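You operate a simulated robot arm through the tools that you are given. There is no shell and no other tool. Be economical: measure what you need, move in short steps, check, and stop when the job is done.

Carry out the task below with a simulated robot arm. There is one attempt and no reset: what you move stays moved.

TASK
Take the core out of the valve in the test block.
Fine: drop it in the orange dish; clamp for the work, free it after; core tool back on its peg.

The check looks at the end state, three seconds after you hand in, the way a careful person would. Anything else that was tipped, shoved, dropped, spilled or broken makes it a failure.

THE ROBOT
A 6-joint arm with a two-finger parallel gripper, fixed in place. Base frame: the origin is at the foot of the arm, x ahead of it, y to its left, z up; the work surface is at about z = 906. Lengths are in mm, angles in rad, forces in N, time in s.
With the tool pointing down near the work surface it reaches from about 240 to 620 mm from the base axis. Its first joint turns from -1.152 to 1.152 rad. Payload 2.7 kg.
Tool frame: the origin (TCP) lies between the finger pads and is the grasp point; the fingertips stand 23 mm ahead of it; z points along the fingers, y is the line along which they close. The gripper opens to 94 mm. The fingers are 38 mm wide and 10 mm thick; the gripper's body (54 by 96 mm) begins 39 mm behind the TCP.
Orientation is told as [roll, pitch, yaw] about the base's x, y, z axes, in that order, counted from this pose: with the fingers straight down and closing along the base's y, the tool's x points along the base's -x, its y along +y and its z along -z.

THE INTERFACE
- The arm moves only by the tool arm_command. Its argument "deltas" is a list of rows, each a list of 6 numbers: the shift along the tool's x, y, z in units of 40 mm (1.0 is 40 mm), then the turn, a rotation vector about the tool's x, y, z in units of 6 degrees (1.0 is 6 degrees). In form: [[tx, ty, tz, wx, wy, wz], ...]. A call has 1 to 12 rows; each row shifts and turns the commanded pose from where the row before left it, along the tool's axes as they then stand. "claw" is the opening, from 0 (shut) to 1 (fully open), set as the call begins (left out, the last holds). A call with a number of a shift or a turn outside -1 to 1 is refused whole. A row lasts 0.2 s, in which the tool goes at most 50 mm and 0.15 rad; a call with a longer step from one row to the next is refused whole, and so is a gripper value outside its range. Where a pose cannot be reached the arm comes as near as it can. A force on the tool above 70 N (or 10 N above the force at the start of the call, whichever is more), or a blocked arm, ends the call early, and 0.2 s more pass. Each finger travels about 45 mm/s and halts on what it meets, pressing with about 30 N; the grip force reading is that of the motor and also rises with nothing between the fingers. The clock runs only during rows and for 0.2 s after the last one: add rows that do not move to give the fingers time. The reply holds the time, the measured pose of the TCP, the force on the tool along the base axes, the opening and the grip force, in the units named above and with some noise.
- Cameras (640 x 400 px; columns grow to the right, rows downward): "scene" is fixed at [76.4, -428.5, 1417.2]; the picture's right is [0.78, -0.63, 0.00], its down [-0.29, -0.35, -0.89] and it looks along [0.56, 0.69, -0.45] (base axes); focal length 321 px, centre (320, 200). "wrist" rides on the gripper at [86, 16, -75] in the tool frame; the picture's right is [-0.18, 0.98, 0.00], its down [-0.58, -0.11, -0.81] and it looks along [-0.79, -0.15, 0.59] (tool axes); focal length 243 px, centre (320, 200). There is no depth. A picture from a camera that has moved, and an enlarged one, comes with that camera's place and axes in the base frame and with its lens.
- get_image(camera): a new picture of that camera. The clock stands still meanwhile.
- enlarge(camera, box): a new picture of the part [left, top, right, bottom] of that camera's present view, enlarged. The clock stands still meanwhile.
- hand_in(): hands the job in; it is judged then, once.

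Go step by step. Nothing tells you positions but the pictures and the camera data: compare them with the known pose of the tool, close in by small moves and look again before you grip or let go. The budget is 120 turns and 64 pictures, counting those below and the enlarged ones. Unless the task says otherwise, let go and move clear before handing in, and close with one line.

The tools are called after "Emit:" by a JSON object that holds its "fn" and its "kwargs". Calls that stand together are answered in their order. arm_command: Moves the arm, as the interface text tells. Its arguments: {"type":"object","properties":{"deltas":{"type":"array","items":{"type":"array","items":{"type":"number"}}},"claw":{"type":"number"}},"required":["deltas"]} The other tools are called the same way: get_image (camera) takes a picture; enlarge (camera, box) takes an enlarged picture of a part of a camera's view; hand_in () hands the job in.

At the start:

```text
clock: 0.0
position: [370.3, -8.8, 1230.7]
ee_rot: [0.0, -0.002, 0.001]
wrist_force: [-0.7, 0.5, 0.7]
width: 94.0
grasp_force: 0.2
```

scene: 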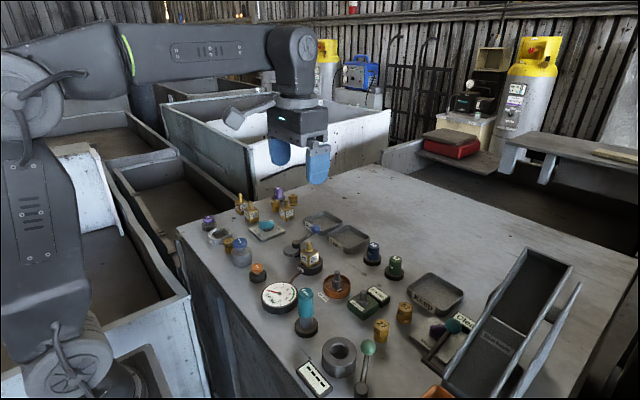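
wrist: 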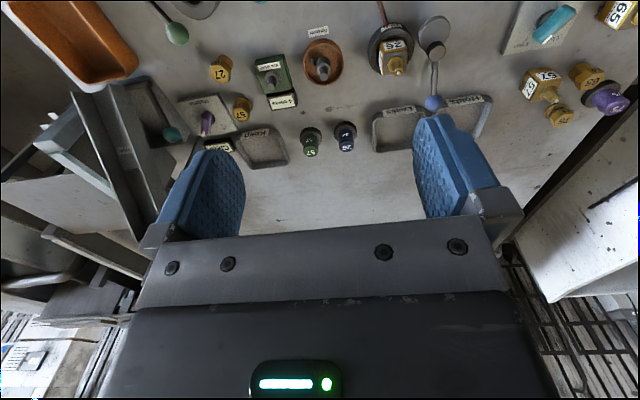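

The bench is crowded, with a test block, valves, dishes and tools. I'll enlarge parts of the views to read the labels before moving.

Emit:
{"fn": "enlarge", "kwargs": {"camera": "scene", "box": [180, 180, 340, 280]}}

Emit:
{"fn": "enlarge", "kwargs": {"camera": "scene", "box": [250, 240, 410, 400]}}

Emit:
{"fn": "enlarge", "kwargs": {"camera": "scene", "box": [360, 240, 580, 400]}}

Emit:
{"fn": "enlarge", "kwargs": {"camera": "wrist", "box": [150, 0, 410, 180]}}

```text
4.00 times, centred on (260, 230) of scene
camera zoom: at [76.4, -428.5, 1417.2], right [0.78, -0.63, 0.0], down [-0.29, -0.35, -0.89], along [0.56, 0.69, -0.45], focal length 1284 px, centre (560, 80)
```

zoom: 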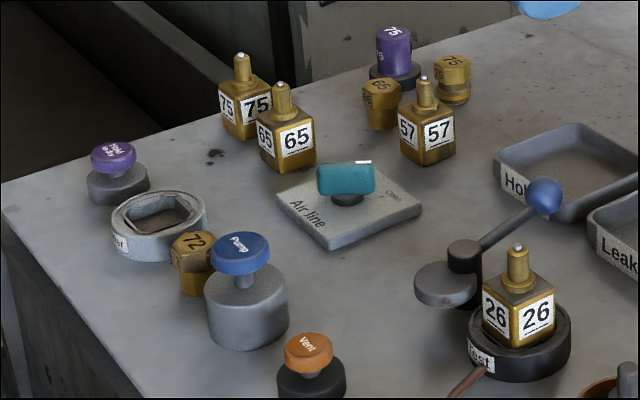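

```text
2.50 times, centred on (330, 320) of scene
camera zoom: at [76.4, -428.5, 1417.2], right [0.78, -0.63, 0.0], down [-0.29, -0.35, -0.89], along [0.56, 0.69, -0.45], focal length 802 px, centre (295, -100)
```

zoom: 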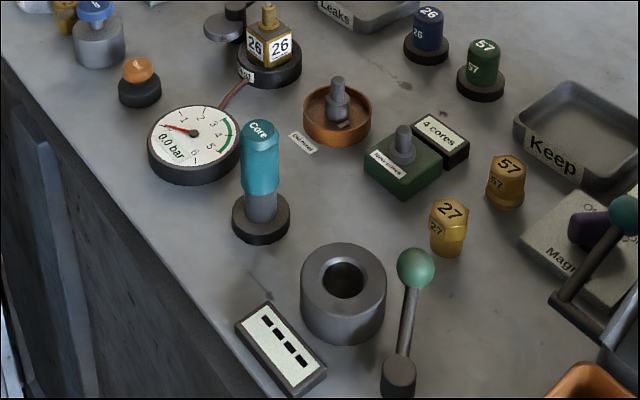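

```text
2.50 times, centred on (470, 320) of scene
camera zoom: at [76.4, -428.5, 1417.2], right [0.78, -0.63, 0.0], down [-0.29, -0.35, -0.89], along [0.56, 0.69, -0.45], focal length 802 px, centre (-55, -100)
```

zoom: 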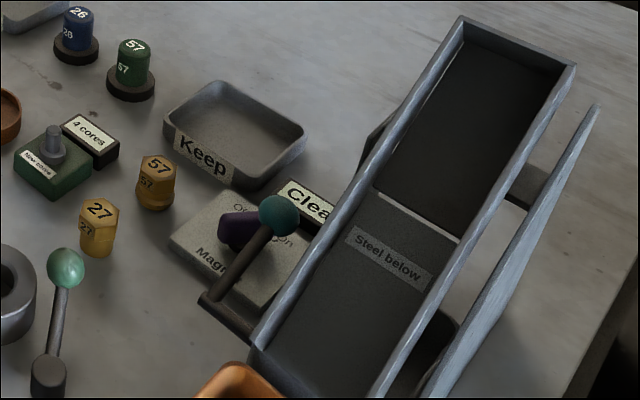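

```text
2.22 times, centred on (280, 90) of wrist
camera zoom: at [286.3, 6.5, 1303.8], right [0.18, 0.98, 0.0], down [0.58, -0.11, 0.81], along [0.79, -0.15, -0.59], focal length 539 px, centre (409, 444)
```

zoom: 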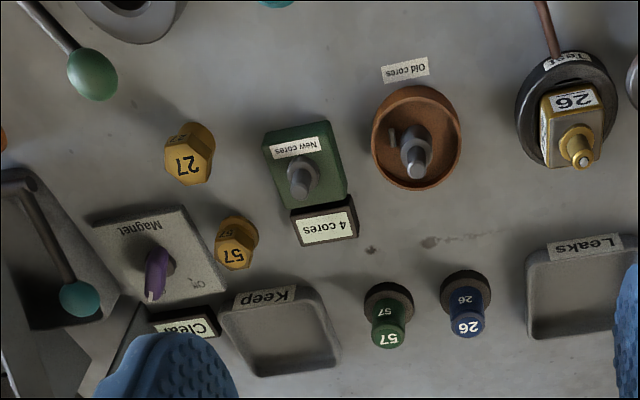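

Emit:
{"fn": "enlarge", "kwargs": {"camera": "wrist", "box": [350, 0, 510, 120]}}

Emit:
{"fn": "enlarge", "kwargs": {"camera": "scene", "box": [270, 215, 350, 275]}}

Emit:
{"fn": "enlarge", "kwargs": {"camera": "scene", "box": [285, 265, 365, 345]}}

```text
3.33 times, centred on (430, 60) of wrist
camera zoom: at [286.3, 6.5, 1303.8], right [0.18, 0.98, 0.0], down [0.58, -0.11, 0.81], along [0.79, -0.15, -0.59], focal length 809 px, centre (-47, 667)
```

zoom: 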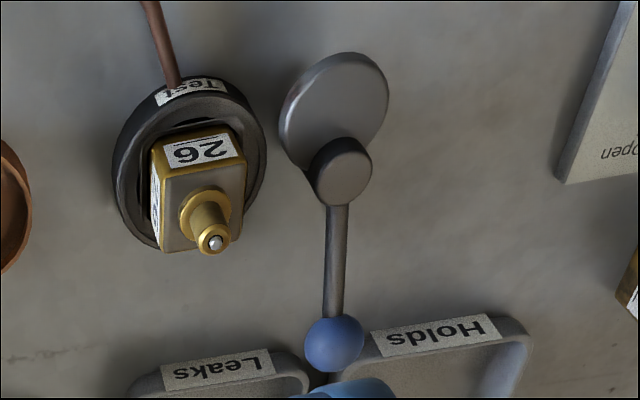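

```text
6.67 times, centred on (310, 245) of scene
camera zoom: at [76.4, -428.5, 1417.2], right [0.78, -0.63, 0.0], down [-0.29, -0.35, -0.89], along [0.56, 0.69, -0.45], focal length 2140 px, centre (387, -100)
```

zoom: 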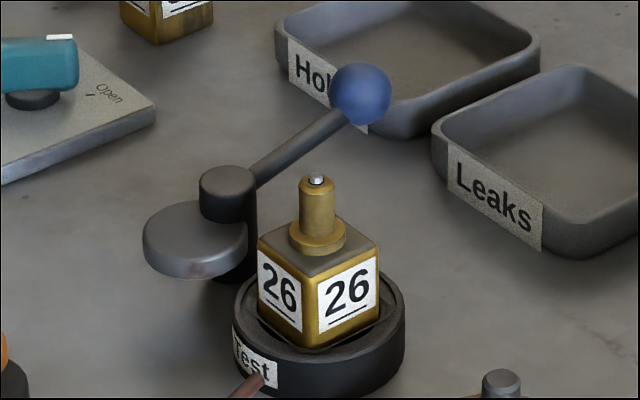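

```text
5.00 times, centred on (325, 305) of scene
camera zoom: at [76.4, -428.5, 1417.2], right [0.78, -0.63, 0.0], down [-0.29, -0.35, -0.89], along [0.56, 0.69, -0.45], focal length 1605 px, centre (295, -325)
```

zoom: 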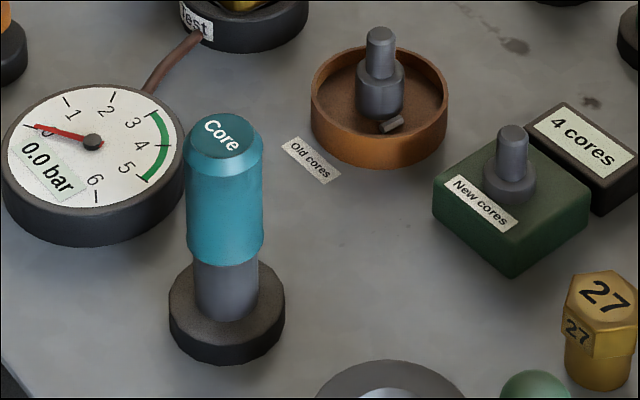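

The valve in the test block is 26, with its tip near (452, 75, 991) and the gauge at 0.0 bar. The clamp looks like an eccentric cam: pivot near (453, 132), blue ball near (520, 136, 969). It should clamp when the ball swings toward +y. I'll go above the ball with the gripper part open.

Emit:
{"fn": "arm_command", "kwargs": {"deltas": [[-0.75, 0.725, 0, 0, 0, 0], [-0.75, 0.725, 0, 0, 0, 0], [-0.75, 0.725, 0, 0, 0, 0], [-0.75, 0.725, 0, 0, 0, 0], [-0.75, 0.725, 0, 0, 0, 0], [0, 0, 1, 0, 0, 0], [0, 0, 1, 0, 0, 0], [0, 0, 1, 0, 0, 0], [0, 0, 1, 0, 0, 0], [0, 0, 0, 0, 0, 0]], "claw": 0.45}}

Emit:
{"fn": "get_image", "kwargs": {"camera": "wrist"}}

Emit:
{"fn": "get_image", "kwargs": {"camera": "scene"}}

```text
clock: 2.2
position: [521.9, 135.8, 1071.6]
ee_rot: [0.001, 0.0, 0.001]
wrist_force: [-0.5, 0.9, -0.1]
width: 42.3
grasp_force: 0.1
```

```text
54 pictures are left
camera wrist: at [436.9, 151.4, 1144.8], right [0.18, 0.98, 0.0], down [0.58, -0.11, 0.81], along [0.79, -0.15, -0.59], focal length 243 px, centre (320, 200)
```

wrist: 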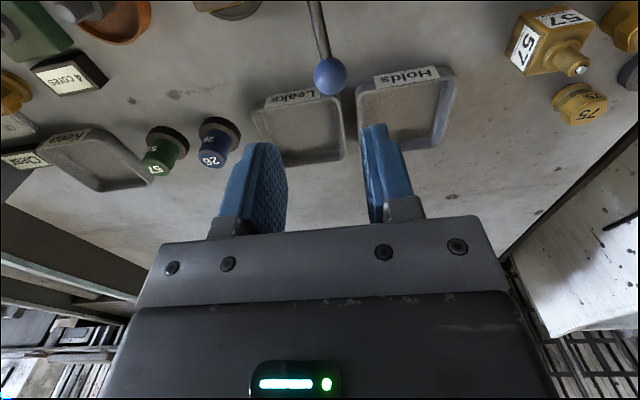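

```text
53 pictures are left
```

scene: 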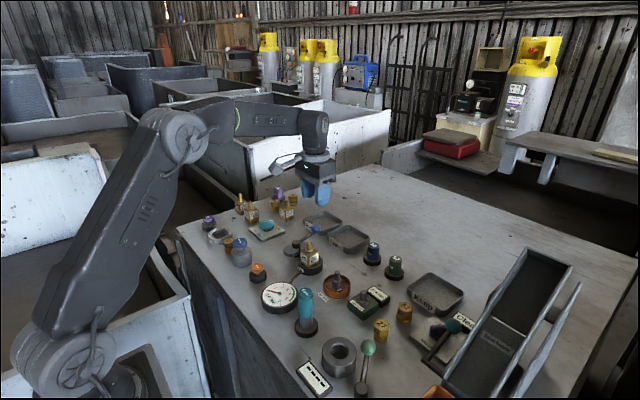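

The ball now measures about (524, 141). I'll shift slightly and lower over it.

Emit:
{"fn": "arm_command", "kwargs": {"deltas": [[-0.05, 0.12, 0.6, 0, 0, 0], [0, 0, 0.6, 0, 0, 0], [0, 0, 0.6, 0, 0, 0], [0, 0, 0.3, 0, 0, 0]]}}

Emit:
{"fn": "get_image", "kwargs": {"camera": "wrist"}}

```text
clock: 3.2
position: [522.5, 140.6, 986.1]
ee_rot: [0.002, -0.002, 0.0]
wrist_force: [0.3, 0.4, -0.8]
width: 42.2
grasp_force: 0.1
```

```text
52 pictures are left
camera wrist: at [437.9, 156.2, 1059.9], right [0.18, 0.98, 0.0], down [0.58, -0.11, 0.81], along [0.79, -0.15, -0.59], focal length 243 px, centre (320, 200)
```

wrist: 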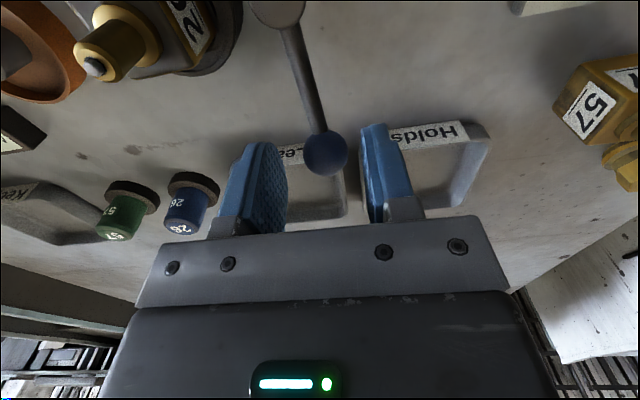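

The ball is centred between the fingers. I'll lower 14 mm, turn to line up with the lever, then follow the arc in small steps.

Emit:
{"fn": "arm_command", "kwargs": {"deltas": [[0, 0.03, 0.35, 0, 0, -1], [0.009, 0.175, 0, 0, 0, -1], [0.009, 0.175, 0, 0, 0, -1], [0.009, 0.175, 0, 0, 0, -1], [0.009, 0.175, 0, 0, 0, -1], [0.009, 0.175, 0, 0, 0, -1]]}}

Emit:
{"fn": "get_image", "kwargs": {"camera": "wrist"}}

```text
clock: 4.6
position: [510.8, 176.2, 974.2]
ee_rot: [0.0, -0.003, 0.631]
wrist_force: [0.0, 0.2, 0.1]
width: 42.4
grasp_force: 0.9
```

```text
51 pictures are left
camera wrist: at [432.6, 136.8, 1046.2], right [-0.43, 0.9, 0.0], down [0.53, 0.25, 0.81], along [0.73, 0.35, -0.59], focal length 243 px, centre (320, 200)
```

wrist: 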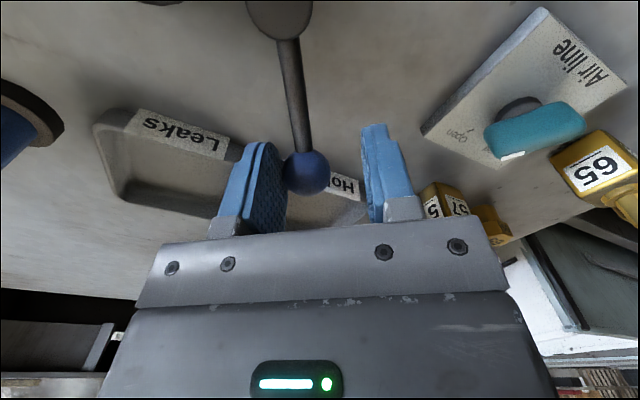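

The lever follows. I'll continue the arc.

Emit:
{"fn": "arm_command", "kwargs": {"deltas": [[0.009, 0.175, 0, 0, 0, -1], [0.009, 0.175, 0, 0, 0, -1], [0.009, 0.175, 0, 0, 0, -1], [0.009, 0.175, 0, 0, 0, -1], [0.009, 0.175, 0, 0, 0, -1], [0.009, 0.175, 0, 0, 0, -1]]}}

Emit:
{"fn": "get_image", "kwargs": {"camera": "wrist"}}

Emit:
{"fn": "enlarge", "kwargs": {"camera": "scene", "box": [250, 200, 350, 280]}}

```text
clock: 6.0
position: [477.1, 199.3, 973.4]
ee_rot: [0.0, -0.002, 1.259]
wrist_force: [0.9, -0.6, -1.2]
width: 42.3
grasp_force: 0.4
```

```text
50 pictures are left
camera wrist: at [436.9, 121.2, 1046.4], right [-0.88, 0.48, 0.0], down [0.28, 0.52, 0.81], along [0.38, 0.71, -0.59], focal length 243 px, centre (320, 200)
```

wrist: 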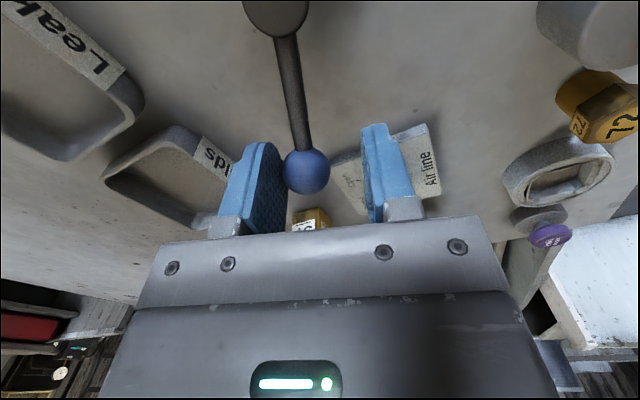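

```text
5.00 times, centred on (300, 240) of scene
camera zoom: at [76.4, -428.5, 1417.2], right [0.78, -0.63, 0.0], down [-0.29, -0.35, -0.89], along [0.56, 0.69, -0.45], focal length 1605 px, centre (420, 0)
```

zoom: 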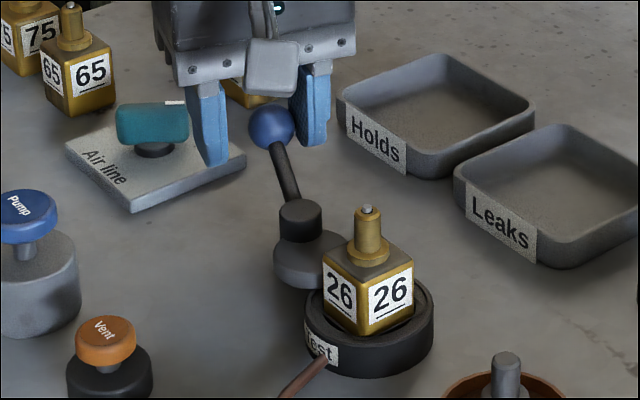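

The cam disc is approaching the valve, as expected. I'll continue a few more steps while watching force.

Emit:
{"fn": "arm_command", "kwargs": {"deltas": [[0.009, 0.175, 0, 0, 0, -1], [0.009, 0.175, 0, 0, 0, -1], [0, 0, 0, 0, 0, 0]]}}

Emit:
{"fn": "enlarge", "kwargs": {"camera": "scene", "box": [250, 200, 350, 280]}}

```text
clock: 6.8
position: [463.7, 201.6, 974.0]
ee_rot: [0.0, -0.001, 1.467]
wrist_force: [0.3, 0.3, 0.2]
width: 42.4
grasp_force: 0.6
```

```text
5.00 times, centred on (300, 240) of scene
camera zoom: at [76.4, -428.5, 1417.2], right [0.78, -0.63, 0.0], down [-0.29, -0.35, -0.89], along [0.56, 0.69, -0.45], focal length 1605 px, centre (420, 0)
```

zoom: 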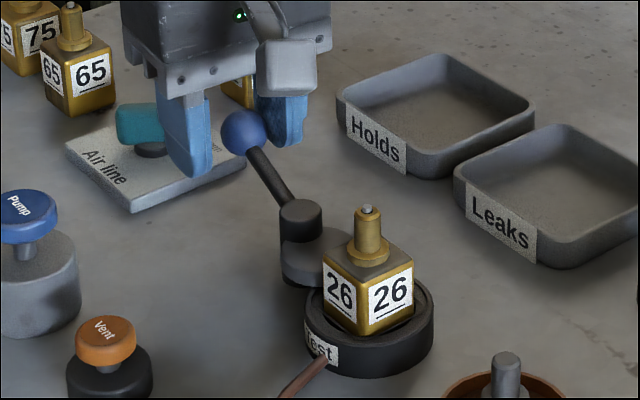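

Emit:
{"fn": "arm_command", "kwargs": {"deltas": [[0.009, 0.175, 0, 0, 0, -1], [0.009, 0.175, 0, 0, 0, -1], [0, 0, 0, 0, 0, 0]]}}

Emit:
{"fn": "enlarge", "kwargs": {"camera": "scene", "box": [250, 200, 350, 280]}}

```text
clock: 7.6
position: [452.5, 199.3, 974.0]
ee_rot: [-0.008, -0.003, 1.676]
wrist_force: [28.3, -9.5, -3.5]
width: 54.5
grasp_force: 13.8
```

```text
5.00 times, centred on (300, 240) of scene
camera zoom: at [77.3, -428.7, 1417.0], right [0.78, -0.63, 0.0], down [-0.29, -0.35, -0.89], along [0.56, 0.69, -0.45], focal length 1605 px, centre (420, 0)
```

zoom: 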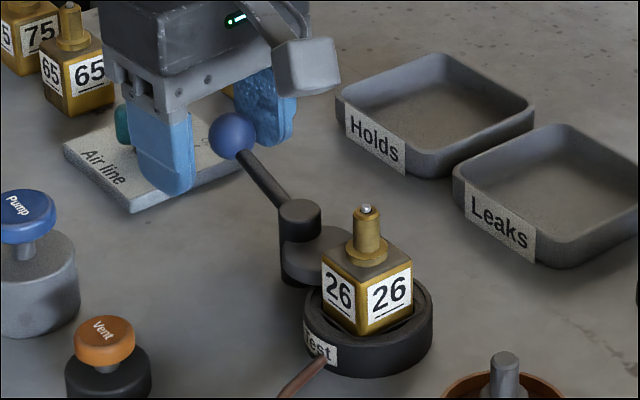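

The lever is at its stop and the cam bears on the valve. I'll back the finger off a little, rise clear and look.

Emit:
{"fn": "arm_command", "kwargs": {"deltas": [[0, -0.2, 0, 0, 0, 0], [0, 0, 0, 0, 0, 0], [0, 0, -0.8, 0, 0, 0], [0, 0, -1, 0, 0, 0], [0, 0, -1, 0, 0, 0], [0, 0, -0.5, 0, 0, 0], [0, 0, 0, 0, 0, 0]]}}

Emit:
{"fn": "enlarge", "kwargs": {"camera": "scene", "box": [230, 190, 350, 280]}}

```text
clock: 9.2
position: [458.9, 201.6, 1104.2]
ee_rot: [-0.001, -0.001, 1.675]
wrist_force: [-0.2, -0.8, 0.7]
width: 42.1
grasp_force: 0.0
```

```text
4.44 times, centred on (290, 235) of scene
camera zoom: at [76.4, -428.5, 1417.2], right [0.78, -0.63, 0.0], down [-0.29, -0.35, -0.89], along [0.56, 0.69, -0.45], focal length 1426 px, centre (453, 44)
```

zoom: 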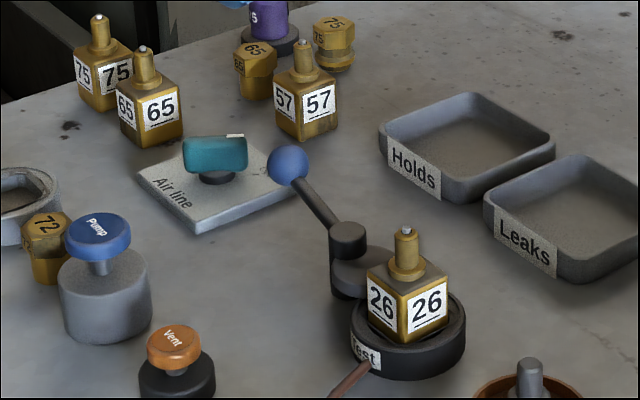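

The clamp is on: the cam is against the valve. Next I'll turn the gripper back to straight while rising, then go to the core tool near (331, -72).

Emit:
{"fn": "arm_command", "kwargs": {"deltas": [[0, 0, -0.3, 0, 0, 1], [0, 0, -0.3, 0, 0, 1], [0, 0, -0.3, 0, 0, 1], [0, 0, -0.3, 0, 0, 1], [0, 0, 0, 0, 0, 1], [0, 0, 0, 0, 0, 1], [0, 0, 0, 0, 0, 1], [0, 0, 0, 0, 0, 1], [0, 0, 0, 0, 0, 1], [0, 0, 0, 0, 0, 1], [0, 0, 0, 0, 0, 1], [0, 0, 0, 0, 0, 1]], "claw": 0.6}}

Emit:
{"fn": "arm_command", "kwargs": {"deltas": [[0, 0, 0, 0, 0, 1], [0, 0, 0, 0, 0, 1], [0, 0, 0, 0, 0, 1], [0, 0, 0, 0, 0, 1], [0.4, -0.856, 0, 0, 0, 0], [0.4, -0.856, 0, 0, 0, 0], [0.4, -0.856, 0, 0, 0, 0], [0.4, -0.856, 0, 0, 0, 0], [0.4, -0.856, 0, 0, 0, 0], [0.4, -0.856, 0, 0, 0, 0], [0.4, -0.856, 0, 0, 0, 0], [0.4, -0.856, 0, 0, 0, 0]]}}

Emit:
{"fn": "get_image", "kwargs": {"camera": "wrist"}}

```text
clock: 11.8
position: [457.3, 202.4, 1153.6]
ee_rot: [0.0, -0.002, 0.417]
wrist_force: [0.0, -0.5, 0.4]
width: 56.4
grasp_force: 0.1
```

```text
clock: 14.4
position: [329.4, -72.5, 1152.1]
ee_rot: [0.003, 0.0, 0.001]
wrist_force: [-0.1, 0.1, -0.4]
width: 56.8
grasp_force: 0.0
```

```text
45 pictures are left
camera wrist: at [243.9, -57.1, 1224.2], right [0.18, 0.98, 0.0], down [0.58, -0.11, 0.81], along [0.79, -0.15, -0.59], focal length 243 px, centre (320, 200)
```

wrist: 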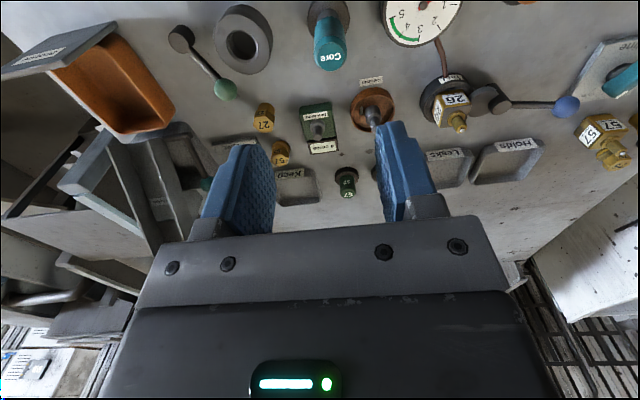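

The tool top is near (335, -68). I'll pre-turn the gripper to about -90° so there is a long unscrewing stroke, then check alignment.

Emit:
{"fn": "arm_command", "kwargs": {"deltas": [[-0.14, 0.1, 0, 0, 0, 1], [0, 0, 0, 0, 0, 1], [0, 0, 0, 0, 0, 1], [0, 0, 0, 0, 0, 1], [0, 0, 0, 0, 0, 1], [0, 0, 0, 0, 0, 1], [0, 0, 0, 0, 0, 1], [0, 0, 0, 0, 0, 1], [0, 0, 0, 0, 0, 1], [0, 0, 0, 0, 0, 1], [0, 0, 0, 0, 0, 1], [0, 0, 0, 0, 0, 1]]}}

Emit:
{"fn": "arm_command", "kwargs": {"deltas": [[0, 0, 1, 0, 0, 1], [0, 0, 0.8, 0, 0, 1], [0, 0, 0, 0, 0, 1], [0, 0, 0, 0, 0, 0]]}}

Emit:
{"fn": "get_image", "kwargs": {"camera": "wrist"}}

Emit:
{"fn": "enlarge", "kwargs": {"camera": "scene", "box": [240, 220, 400, 340]}}

```text
clock: 17.0
position: [336.1, -68.5, 1153.2]
ee_rot: [0.001, 0.002, -1.26]
wrist_force: [0.4, 0.2, -0.2]
width: 56.2
grasp_force: 0.2
```

```text
clock: 18.0
position: [335.1, -68.3, 1080.4]
ee_rot: [0.001, 0.002, -1.572]
wrist_force: [-0.4, 0.1, 0.5]
width: 56.4
grasp_force: 0.1
```

```text
44 pictures are left
camera wrist: at [353.2, 17.9, 1154.4], right [0.98, -0.19, 0.0], down [-0.11, -0.58, 0.81], along [-0.15, -0.79, -0.59], focal length 243 px, centre (320, 200)
```

wrist: 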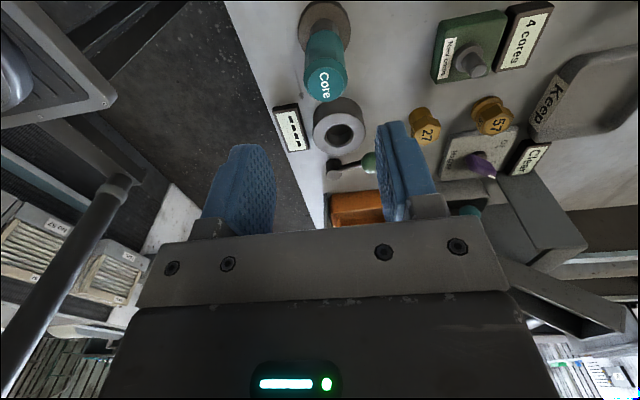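

```text
3.33 times, centred on (320, 280) of scene
camera zoom: at [76.4, -428.5, 1417.2], right [0.78, -0.63, 0.0], down [-0.29, -0.35, -0.89], along [0.56, 0.69, -0.45], focal length 1070 px, centre (320, -67)
```

zoom: 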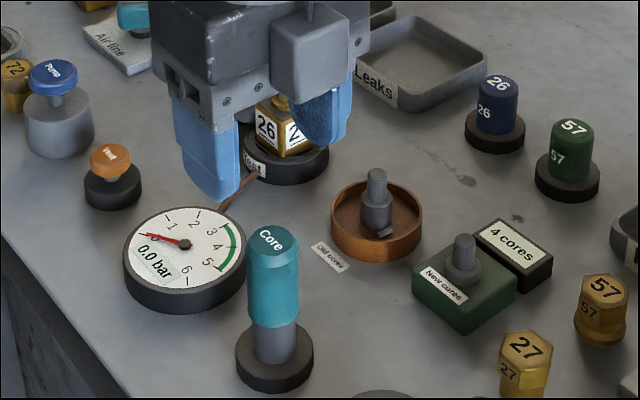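

The three views together put the tool axis at about (338, -66) with its top near z = 1000. I'll descend around it.

Emit:
{"fn": "arm_command", "kwargs": {"deltas": [[0.05, 0.075, 0.5, 0, 0, 0], [0, 0, 0.6, 0, 0, 0], [0, 0, 0.6, 0, 0, 0], [0, 0, 0.2, 0, 0, 0], [0, 0, 0, 0, 0, 0]]}}

Emit:
{"fn": "get_image", "kwargs": {"camera": "wrist"}}

```text
clock: 19.2
position: [338.5, -67.4, 1004.6]
ee_rot: [0.002, 0.002, -1.572]
wrist_force: [-0.4, 1.4, -0.4]
width: 56.4
grasp_force: 0.0
```

```text
42 pictures are left
camera wrist: at [355.8, 19.7, 1077.7], right [0.98, -0.18, 0.0], down [-0.11, -0.58, 0.81], along [-0.15, -0.79, -0.59], focal length 243 px, centre (320, 200)
```

wrist: 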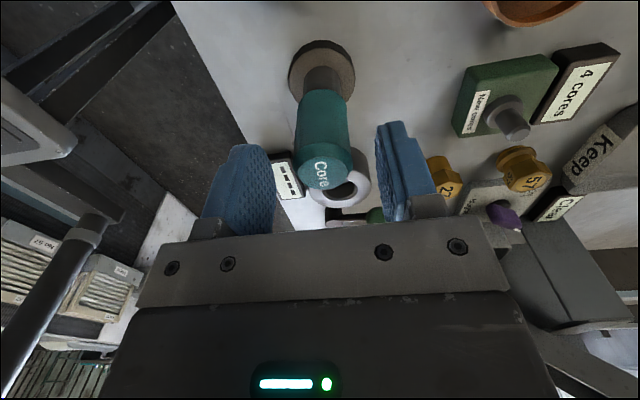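

Aligned to within a few mm. I'll nudge 2 mm, lower to z ≈ 973 and close on the teal handle.

Emit:
{"fn": "arm_command", "kwargs": {"deltas": [[0, 0.06, 0.4, 0, 0, 0], [0, 0, 0.38, 0, 0, 0], [0, 0, 0, 0, 0, 0]]}}

Emit:
{"fn": "arm_command", "kwargs": {"deltas": [[0, 0, 0, 0, 0, 0], [0, 0, 0, 0, 0, 0], [0, 0, 0, 0, 0, 0], [0, 0, 0, 0, 0, 0]], "claw": 0.0}}

Emit:
{"fn": "get_image", "kwargs": {"camera": "wrist"}}

Emit:
{"fn": "enlarge", "kwargs": {"camera": "scene", "box": [240, 220, 400, 340]}}

```text
clock: 20.0
position: [340.5, -65.8, 973.4]
ee_rot: [0.004, 0.002, -1.569]
wrist_force: [-0.3, -0.8, -0.1]
width: 56.7
grasp_force: 0.1
```

```text
clock: 21.0
position: [341.3, -65.9, 973.7]
ee_rot: [0.003, 0.001, -1.57]
wrist_force: [0.3, 0.1, -0.8]
width: 28.9
grasp_force: 29.4
```

```text
41 pictures are left
camera wrist: at [357.9, 20.0, 1047.4], right [0.98, -0.18, 0.0], down [-0.11, -0.58, 0.81], along [-0.15, -0.79, -0.59], focal length 243 px, centre (320, 200)
```

wrist: 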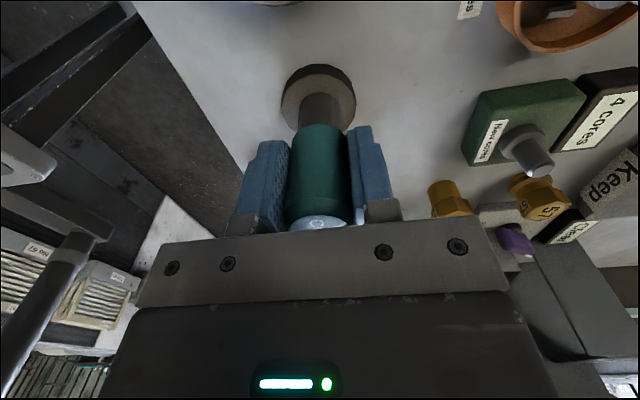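

```text
3.33 times, centred on (320, 280) of scene
camera zoom: at [76.4, -428.5, 1417.2], right [0.78, -0.63, 0.0], down [-0.29, -0.35, -0.89], along [0.56, 0.69, -0.45], focal length 1070 px, centre (320, -67)
```

zoom: 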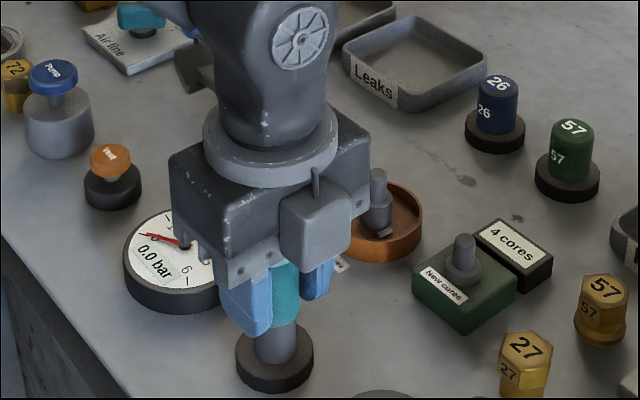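

Gripped at 28.9 mm, seated at (341, -66, 973.5). I'll lift straight up.

Emit:
{"fn": "arm_command", "kwargs": {"deltas": [[0, 0, -0.5, 0, 0, 0], [0, 0, -0.7, 0, 0, 0], [0, 0, -0.8, 0, 0, 0], [0, 0, -1, 0, 0, 0], [0, 0, -1, 0, 0, 0], [0, 0, 0, 0, 0, 0]]}}

Emit:
{"fn": "enlarge", "kwargs": {"camera": "scene", "box": [240, 180, 400, 340]}}

Emit:
{"fn": "get_image", "kwargs": {"camera": "wrist"}}

```text
clock: 22.4
position: [340.7, -68.0, 1134.8]
ee_rot: [0.001, 0.002, -1.571]
wrist_force: [-0.3, 0.2, -1.6]
width: 29.3
grasp_force: 30.4
```

```text
2.50 times, centred on (320, 260) of scene
camera zoom: at [76.4, -428.5, 1417.2], right [0.78, -0.63, 0.0], down [-0.29, -0.35, -0.89], along [0.56, 0.69, -0.45], focal length 802 px, centre (320, 50)
```

zoom: 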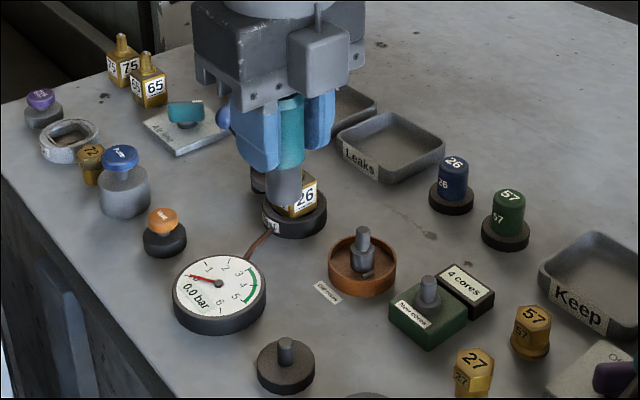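

```text
38 pictures are left
camera wrist: at [358.4, 18.4, 1207.9], right [0.98, -0.18, 0.0], down [-0.11, -0.58, 0.81], along [-0.15, -0.79, -0.59], focal length 243 px, centre (320, 200)
```

wrist: 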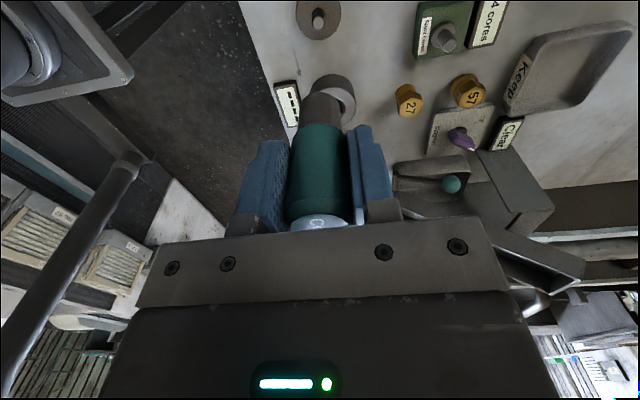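

The tool is off its peg. Its lower end is about 50 mm below the TCP, and the peg stud is at about (341, -65). I'll move it above valve 26 at height.

Emit:
{"fn": "arm_command", "kwargs": {"deltas": [[0.72, 0.556, 0, 0, 0, 0], [0.72, 0.556, 0, 0, 0, 0], [0.72, 0.556, 0, 0, 0, 0], [0.72, 0.556, 0, 0, 0, 0], [0.72, 0.556, 0, 0, 0, 0], [0, 0, 0.6, 0, 0, 0], [0, 0, 0.6, 0, 0, 0], [0, 0, 0, 0, 0, 0]]}}

Emit:
{"fn": "get_image", "kwargs": {"camera": "wrist"}}

Emit:
{"fn": "enlarge", "kwargs": {"camera": "scene", "box": [260, 180, 360, 280]}}

```text
clock: 24.2
position: [452.1, 78.2, 1085.6]
ee_rot: [0.001, 0.0, -1.571]
wrist_force: [-0.3, -0.1, -1.5]
width: 29.2
grasp_force: 29.9
```

```text
37 pictures are left
camera wrist: at [469.1, 164.8, 1159.3], right [0.98, -0.18, 0.0], down [-0.11, -0.58, 0.81], along [-0.15, -0.79, -0.59], focal length 243 px, centre (320, 200)
```

wrist: 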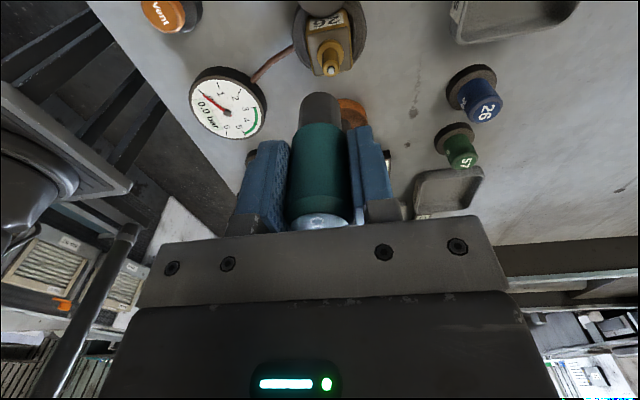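

```text
4.00 times, centred on (310, 230) of scene
camera zoom: at [76.4, -428.5, 1417.2], right [0.78, -0.63, 0.0], down [-0.29, -0.35, -0.89], along [0.56, 0.69, -0.45], focal length 1284 px, centre (360, 80)
```

zoom: 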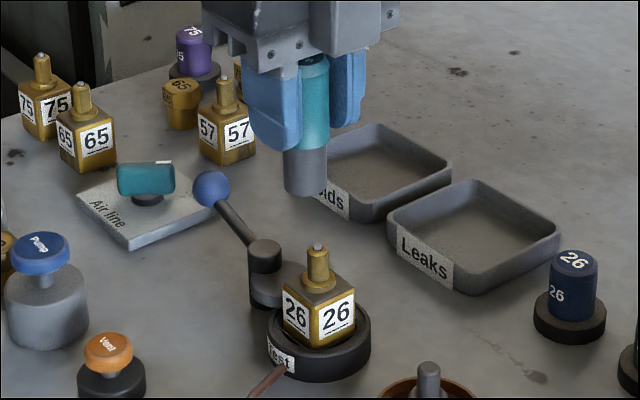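

The two views disagree by a few mm on where the valve stem is, so I'll enlarge both before going down.

Emit:
{"fn": "enlarge", "kwargs": {"camera": "wrist", "box": [260, 0, 380, 240]}}

Emit:
{"fn": "enlarge", "kwargs": {"camera": "scene", "box": [300, 190, 360, 270]}}

```text
1.67 times, centred on (320, 120) of wrist
camera zoom: at [469.1, 164.8, 1159.3], right [0.98, -0.18, 0.0], down [-0.11, -0.58, 0.81], along [-0.15, -0.79, -0.59], focal length 404 px, centre (320, 333)
```

zoom: 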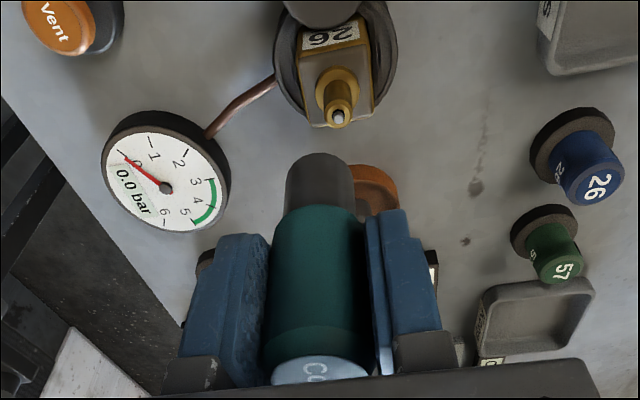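

```text
5.00 times, centred on (330, 230) of scene
camera zoom: at [76.4, -428.5, 1417.2], right [0.78, -0.63, 0.0], down [-0.29, -0.35, -0.89], along [0.56, 0.69, -0.45], focal length 1605 px, centre (270, 50)
```

zoom: 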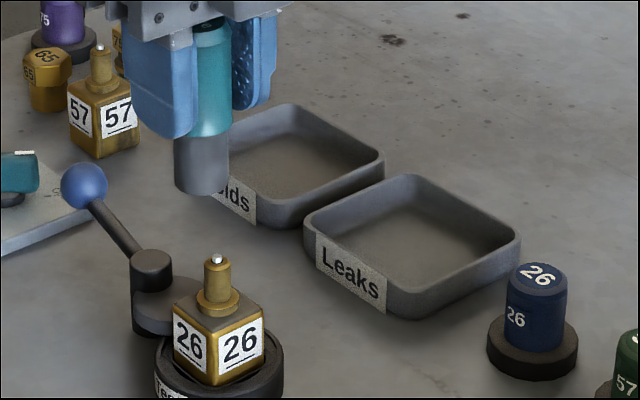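

Taking all rays together, the stem tip is at about (460, 79, 980), so I need about 8 mm more in +x. I'll correct, go part way down and look again.

Emit:
{"fn": "arm_command", "kwargs": {"deltas": [[0.02, 0.2, 0.3, 0, 0, 0], [0, 0, 0.4, 0, 0, 0], [0, 0, 0, 0, 0, 0]]}}

Emit:
{"fn": "enlarge", "kwargs": {"camera": "wrist", "box": [260, 0, 380, 240]}}

Emit:
{"fn": "enlarge", "kwargs": {"camera": "scene", "box": [280, 190, 360, 270]}}

```text
clock: 25.0
position: [460.2, 79.4, 1057.2]
ee_rot: [0.002, 0.001, -1.569]
wrist_force: [0.4, 0.3, -1.9]
width: 29.1
grasp_force: 29.9
```

```text
1.67 times, centred on (320, 120) of wrist
camera zoom: at [477.4, 165.6, 1130.5], right [0.98, -0.18, 0.0], down [-0.11, -0.58, 0.81], along [-0.15, -0.79, -0.59], focal length 404 px, centre (320, 333)
```

zoom: 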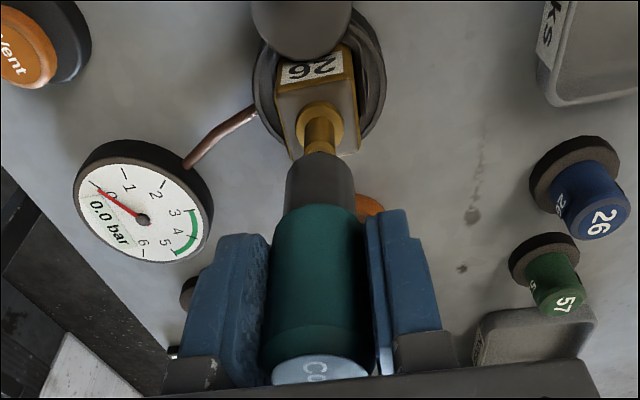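

```text
5.00 times, centred on (320, 230) of scene
camera zoom: at [76.4, -428.5, 1417.2], right [0.78, -0.63, 0.0], down [-0.29, -0.35, -0.89], along [0.56, 0.69, -0.45], focal length 1605 px, centre (320, 50)
```

zoom: 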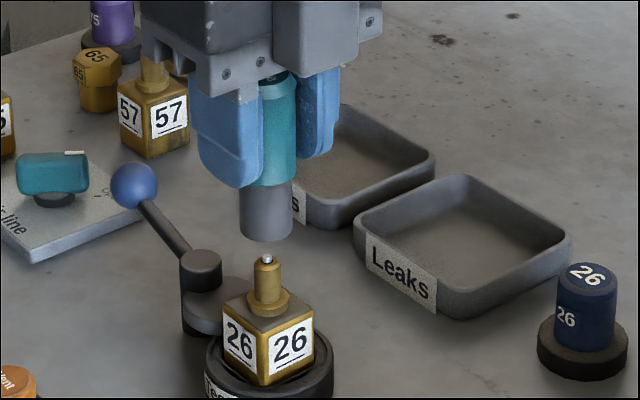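

The stem and the tool mouth are now in line in both views. I'll descend slowly until contact.

Emit:
{"fn": "arm_command", "kwargs": {"deltas": [[0, 0, 0.25, 0, 0, 0], [0, 0, 0.25, 0, 0, 0], [0, 0, 0.2, 0, 0, 0], [0, 0, 0.1, 0, 0, 0], [0, 0, 0, 0, 0, 0]]}}

Emit:
{"fn": "enlarge", "kwargs": {"camera": "scene", "box": [280, 190, 360, 270]}}

```text
clock: 26.2
position: [460.3, 78.9, 1025.3]
ee_rot: [0.0, 0.001, -1.57]
wrist_force: [1.0, -0.5, -0.9]
width: 29.2
grasp_force: 29.8
```

```text
5.00 times, centred on (320, 230) of scene
camera zoom: at [76.4, -428.5, 1417.2], right [0.78, -0.63, 0.0], down [-0.29, -0.35, -0.89], along [0.56, 0.69, -0.45], focal length 1605 px, centre (320, 50)
```

zoom: 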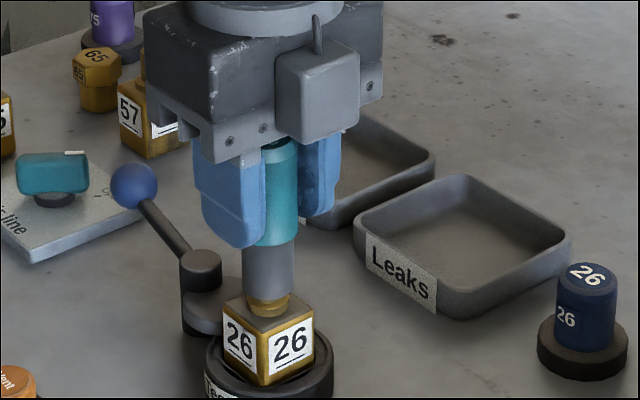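

The tool slides over the stem without force. I'll go on down to the seat.

Emit:
{"fn": "arm_command", "kwargs": {"deltas": [[0, 0, 0.1, 0, 0, 0], [0, 0, 0.1, 0, 0, 0], [0, 0, 0.1, 0, 0, 0], [0, 0, 0, 0, 0, 0]]}}

Emit:
{"fn": "enlarge", "kwargs": {"camera": "scene", "box": [280, 190, 360, 270]}}

```text
clock: 27.2
position: [461.0, 79.9, 1014.5]
ee_rot: [0.008, 0.002, -1.57]
wrist_force: [-3.9, -0.6, 27.4]
width: 29.5
grasp_force: 29.8
```

```text
5.00 times, centred on (320, 230) of scene
camera zoom: at [75.9, -428.6, 1417.2], right [0.78, -0.63, 0.0], down [-0.29, -0.35, -0.89], along [0.56, 0.69, -0.45], focal length 1605 px, centre (320, 50)
```

zoom: 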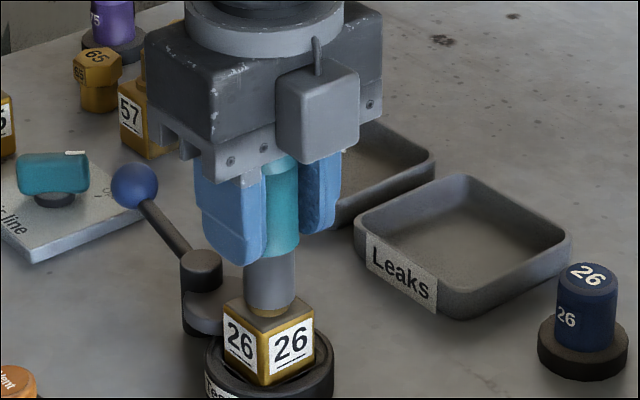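

Seated, at 27 N. I'll ease the press slightly and turn counter-clockwise.

Emit:
{"fn": "arm_command", "kwargs": {"deltas": [[0, 0, -0.01, 0, 0, -1], [0, 0, 0, 0, 0, -1], [0, 0, 0, 0, 0, -1], [0, 0, 0, 0, 0, -1], [0, 0, 0, 0, 0, -1], [0, 0, 0, 0, 0, -1], [0, 0, 0, 0, 0, -1], [0, 0, 0, 0, 0, -1], [0, 0, 0, 0, 0, -1], [0, 0, 0, 0, 0, -1], [0, 0, 0, 0, 0, -1], [0, 0, 0, 0, 0, -1]]}}

Emit:
{"fn": "enlarge", "kwargs": {"camera": "scene", "box": [280, 190, 360, 270]}}

```text
clock: 29.8
position: [460.3, 78.8, 1014.0]
ee_rot: [0.001, 0.0, -0.311]
wrist_force: [0.4, -0.7, -0.6]
width: 29.1
grasp_force: 29.5
```

```text
5.00 times, centred on (320, 230) of scene
camera zoom: at [76.4, -428.5, 1417.2], right [0.78, -0.63, 0.0], down [-0.29, -0.35, -0.89], along [0.56, 0.69, -0.45], focal length 1605 px, centre (320, 50)
```

zoom: 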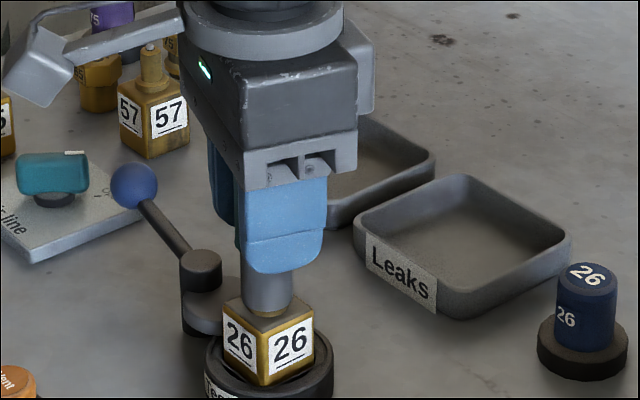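

Emit:
{"fn": "arm_command", "kwargs": {"deltas": [[0, 0, 0.02, 0, 0, -1], [0, 0, 0, 0, 0, -1], [0, 0, 0, 0, 0, -1], [0, 0, 0, 0, 0, -1], [0, 0, 0, 0, 0, -1], [0, 0, 0, 0, 0, -1], [0, 0, 0, 0, 0, -1], [0, 0, 0, 0, 0, -1], [0, 0, 0, 0, 0, -1], [0, 0, 0, 0, 0, -1], [0, 0, 0, 0, 0, -1], [0, 0, 0, 0, 0, -1]]}}

Emit:
{"fn": "arm_command", "kwargs": {"deltas": [[0, 0, 0, 0, 0, -1], [0, 0, 0, 0, 0, -1], [0, 0, 0, 0, 0, -1], [0, 0, 0, 0, 0, -1], [0, 0, 0, 0, 0, -1], [0, 0, 0, 0, 0, -1], [0, 0, 0, 0, 0, -1], [0, 0, 0, 0, 0, -1], [0, 0, 0, 0, 0, 0]]}}

Emit:
{"fn": "get_image", "kwargs": {"camera": "scene"}}

```text
clock: 32.4
position: [459.1, 80.5, 1013.5]
ee_rot: [0.0, -0.002, 0.947]
wrist_force: [0.8, -0.2, -0.3]
width: 29.0
grasp_force: 29.9
```

```text
clock: 34.4
position: [459.6, 80.7, 1013.6]
ee_rot: [-0.001, -0.001, 1.782]
wrist_force: [0.2, 0.3, 0.3]
width: 29.2
grasp_force: 29.6
```

```text
28 pictures are left
```

scene: 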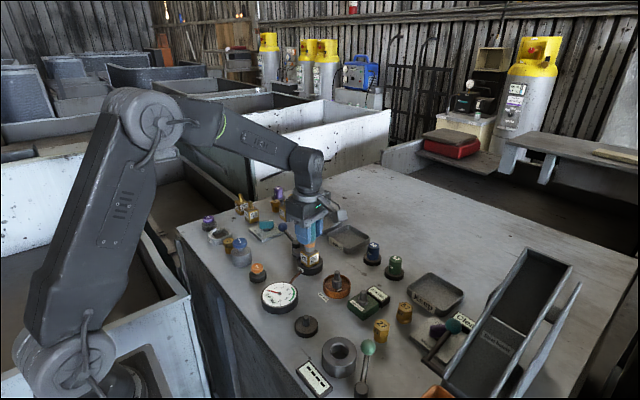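

I've turned 192° with no resistance. I'll lift off to see whether the core came with the tool.

Emit:
{"fn": "arm_command", "kwargs": {"deltas": [[0, 0, -0.4, 0, 0, 0], [0, 0, -0.5, 0, 0, 0], [0, 0, -0.7, 0, 0, 0], [0, 0, 0, 0, 0, 0]]}}

Emit:
{"fn": "enlarge", "kwargs": {"camera": "scene", "box": [285, 210, 335, 270]}}

```text
clock: 35.4
position: [458.9, 78.5, 1078.1]
ee_rot: [-0.001, -0.002, 1.78]
wrist_force: [0.1, -0.6, -1.0]
width: 28.9
grasp_force: 29.8
```

```text
6.67 times, centred on (310, 240) of scene
camera zoom: at [76.4, -428.5, 1417.2], right [0.78, -0.63, 0.0], down [-0.29, -0.35, -0.89], along [0.56, 0.69, -0.45], focal length 2140 px, centre (387, -67)
```

zoom: 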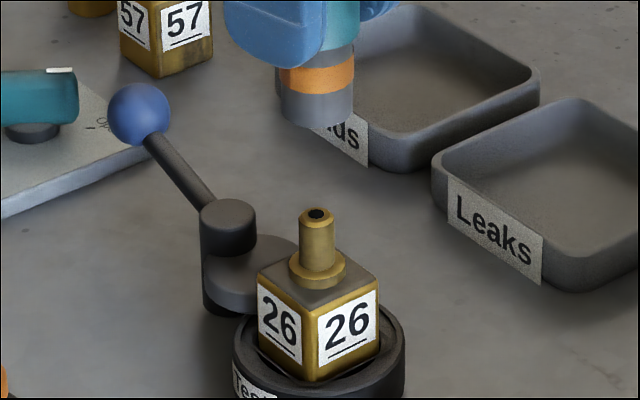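

The stem is empty and an orange band now shows on the tool, so it holds the core. I'll rise, turn back to yaw 0 and go above the post in the orange dish near (458, -20).

Emit:
{"fn": "arm_command", "kwargs": {"deltas": [[0, 0, -0.5, 0, 0, 1], [0, 0, -0.3, 0, 0, 1], [0, 0, 0, 0, 0, 1], [0, 0, 0, 0, 0, 1], [0, 0, 0, 0, 0, 1], [0, 0, 0, 0, 0, 1], [0, 0, 0, 0, 0, 1], [0, 0, 0, 0, 0, 1], [0, 0, 0, 0, 0, 1], [0, 0, 0, 0, 0, 1], [0, 0, 0, 0, 0, 1], [0, 0, 0, 0, 0, 1]]}}

Emit:
{"fn": "arm_command", "kwargs": {"deltas": [[0, 0, 0, 0, 0, 1], [0, 0, 0, 0, 0, 1], [0, 0, 0, 0, 0, 1], [0, 0, 0, 0, 0, 1], [0, 0, 0, 0, 0, 1], [0, -0.8, 0, 0, 0, 0], [0, -0.8, 0, 0, 0, 0], [0, -0.8, 0, 0, 0, 0], [0, 0, 0, 0, 0, 0]]}}

Emit:
{"fn": "enlarge", "kwargs": {"camera": "wrist", "box": [240, 0, 400, 240]}}

Emit:
{"fn": "enlarge", "kwargs": {"camera": "scene", "box": [290, 220, 390, 310]}}

```text
clock: 38.0
position: [460.1, 78.2, 1109.1]
ee_rot: [0.0, -0.001, 0.523]
wrist_force: [0.0, 0.8, -0.1]
width: 29.1
grasp_force: 29.9
```

```text
clock: 40.0
position: [458.8, -16.5, 1108.4]
ee_rot: [0.001, -0.003, 0.0]
wrist_force: [-0.8, 0.0, -1.6]
width: 28.8
grasp_force: 29.9
```

```text
1.67 times, centred on (320, 120) of wrist
camera zoom: at [372.7, -0.9, 1181.3], right [0.18, 0.98, 0.0], down [0.58, -0.11, 0.81], along [0.79, -0.15, -0.59], focal length 404 px, centre (320, 333)
```

zoom: 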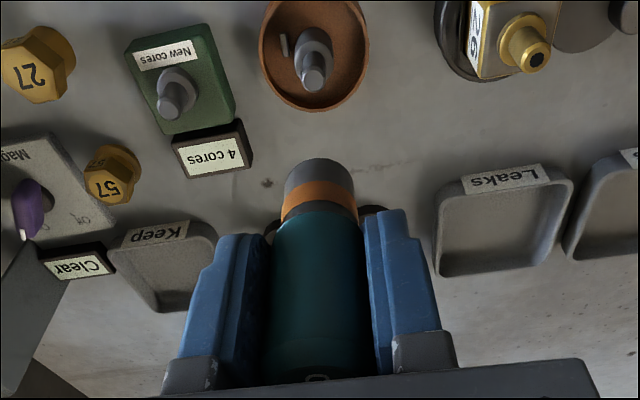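

```text
4.44 times, centred on (340, 265) of scene
camera zoom: at [76.4, -428.5, 1417.2], right [0.78, -0.63, 0.0], down [-0.29, -0.35, -0.89], along [0.56, 0.69, -0.45], focal length 1426 px, centre (231, -89)
```

zoom: 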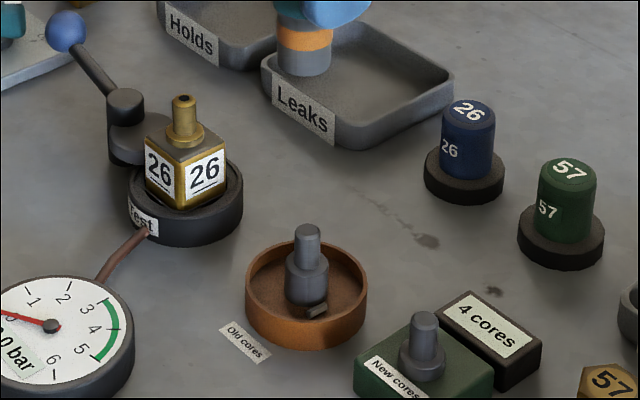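

The dish post is at about (460, -20.5), with its top at z ≈ 953. I'll align and go part way down.

Emit:
{"fn": "arm_command", "kwargs": {"deltas": [[-0.03, -0.09, 0.5, 0, 0, 0], [0, 0, 0.7, 0, 0, 0], [0, 0, 0.6, 0, 0, 0], [0, 0, 0, 0, 0, 0]]}}

Emit:
{"fn": "enlarge", "kwargs": {"camera": "wrist", "box": [240, 0, 400, 240]}}

Emit:
{"fn": "enlarge", "kwargs": {"camera": "scene", "box": [290, 220, 390, 310]}}

```text
clock: 41.0
position: [459.6, -19.9, 1037.9]
ee_rot: [0.003, -0.001, 0.0]
wrist_force: [-0.1, -0.9, -0.3]
width: 28.9
grasp_force: 29.9
```

```text
1.67 times, centred on (320, 120) of wrist
camera zoom: at [374.0, -4.7, 1110.8], right [0.18, 0.98, 0.0], down [0.58, -0.11, 0.81], along [0.79, -0.15, -0.59], focal length 404 px, centre (320, 333)
```

zoom: 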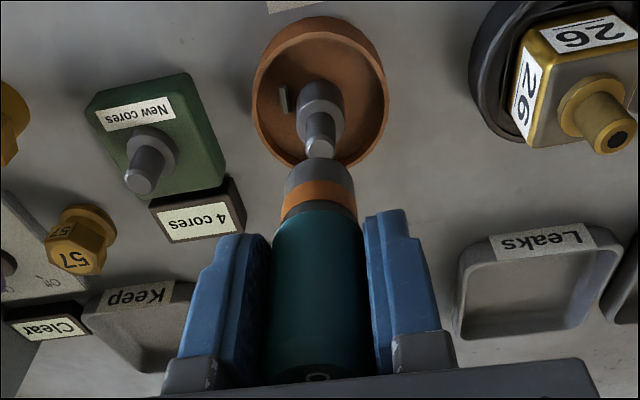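

```text
4.44 times, centred on (340, 265) of scene
camera zoom: at [76.4, -428.5, 1417.2], right [0.78, -0.63, 0.0], down [-0.29, -0.35, -0.89], along [0.56, 0.69, -0.45], focal length 1426 px, centre (231, -89)
```

zoom: 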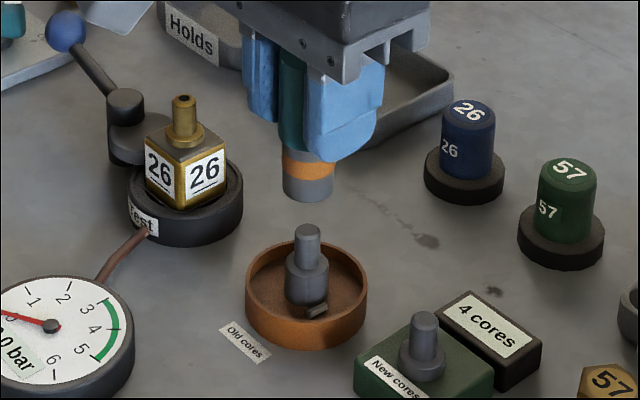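

Aligned in both views. I'll descend gently onto the post.

Emit:
{"fn": "arm_command", "kwargs": {"deltas": [[0, 0, 0.3, 0, 0, 0], [0, 0, 0.3, 0, 0, 0], [0, 0, 0.2, 0, 0, 0], [0, 0, 0.15, 0, 0, 0], [0, 0, 0.15, 0, 0, 0], [0, 0, 0.1, 0, 0, 0], [0, 0, 0.1, 0, 0, 0], [0, 0, 0.1, 0, 0, 0], [0, 0, 0, 0, 0, 0]]}}

Emit:
{"fn": "enlarge", "kwargs": {"camera": "scene", "box": [290, 220, 390, 310]}}

```text
clock: 43.0
position: [461.9, -20.5, 982.6]
ee_rot: [0.001, -0.007, -0.001]
wrist_force: [5.1, 2.6, 22.9]
width: 28.3
grasp_force: 29.9
```

```text
4.44 times, centred on (340, 265) of scene
camera zoom: at [76.2, -428.4, 1417.2], right [0.78, -0.63, 0.0], down [-0.29, -0.35, -0.89], along [0.56, 0.69, -0.45], focal length 1426 px, centre (231, -89)
```

zoom: 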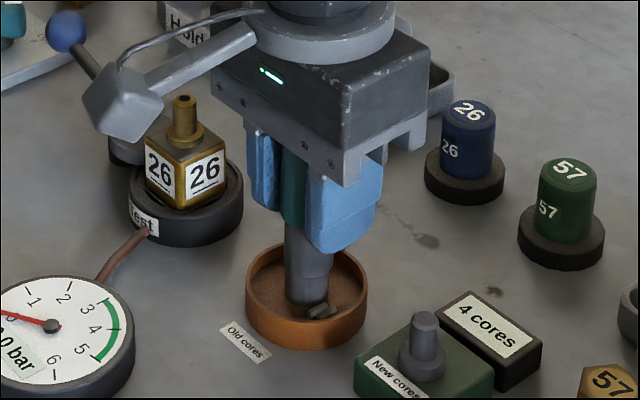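

The press appears to have dropped the core: the band is gone and there are two pieces in the dish. I'll lift straight off and check.

Emit:
{"fn": "arm_command", "kwargs": {"deltas": [[0, 0, -0.3, 0, 0, 0], [0, 0, -0.5, 0, 0, 0], [0, 0, -0.7, 0, 0, 0], [0, 0, -0.9, 0, 0, 0], [0, 0, -0.9, 0, 0, 0], [0, 0, 0, 0, 0, 0]]}}

Emit:
{"fn": "enlarge", "kwargs": {"camera": "scene", "box": [290, 200, 390, 310]}}

```text
clock: 44.4
position: [461.7, -21.1, 1113.0]
ee_rot: [0.002, 0.001, 0.0]
wrist_force: [-0.8, 0.4, -0.1]
width: 29.1
grasp_force: 29.8
```

```text
3.64 times, centred on (340, 255) of scene
camera zoom: at [76.4, -428.5, 1417.2], right [0.78, -0.63, 0.0], down [-0.29, -0.35, -0.89], along [0.56, 0.69, -0.45], focal length 1167 px, centre (247, 0)
```

zoom: 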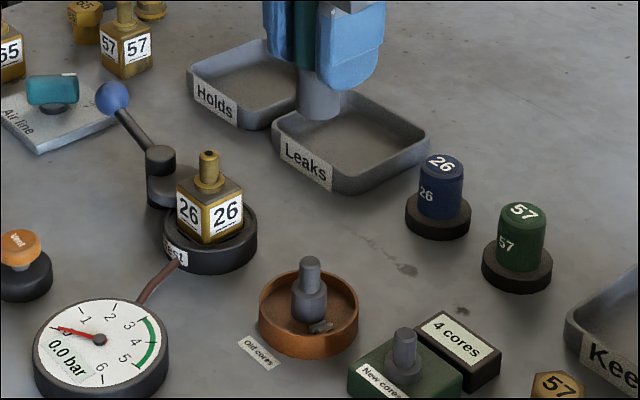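

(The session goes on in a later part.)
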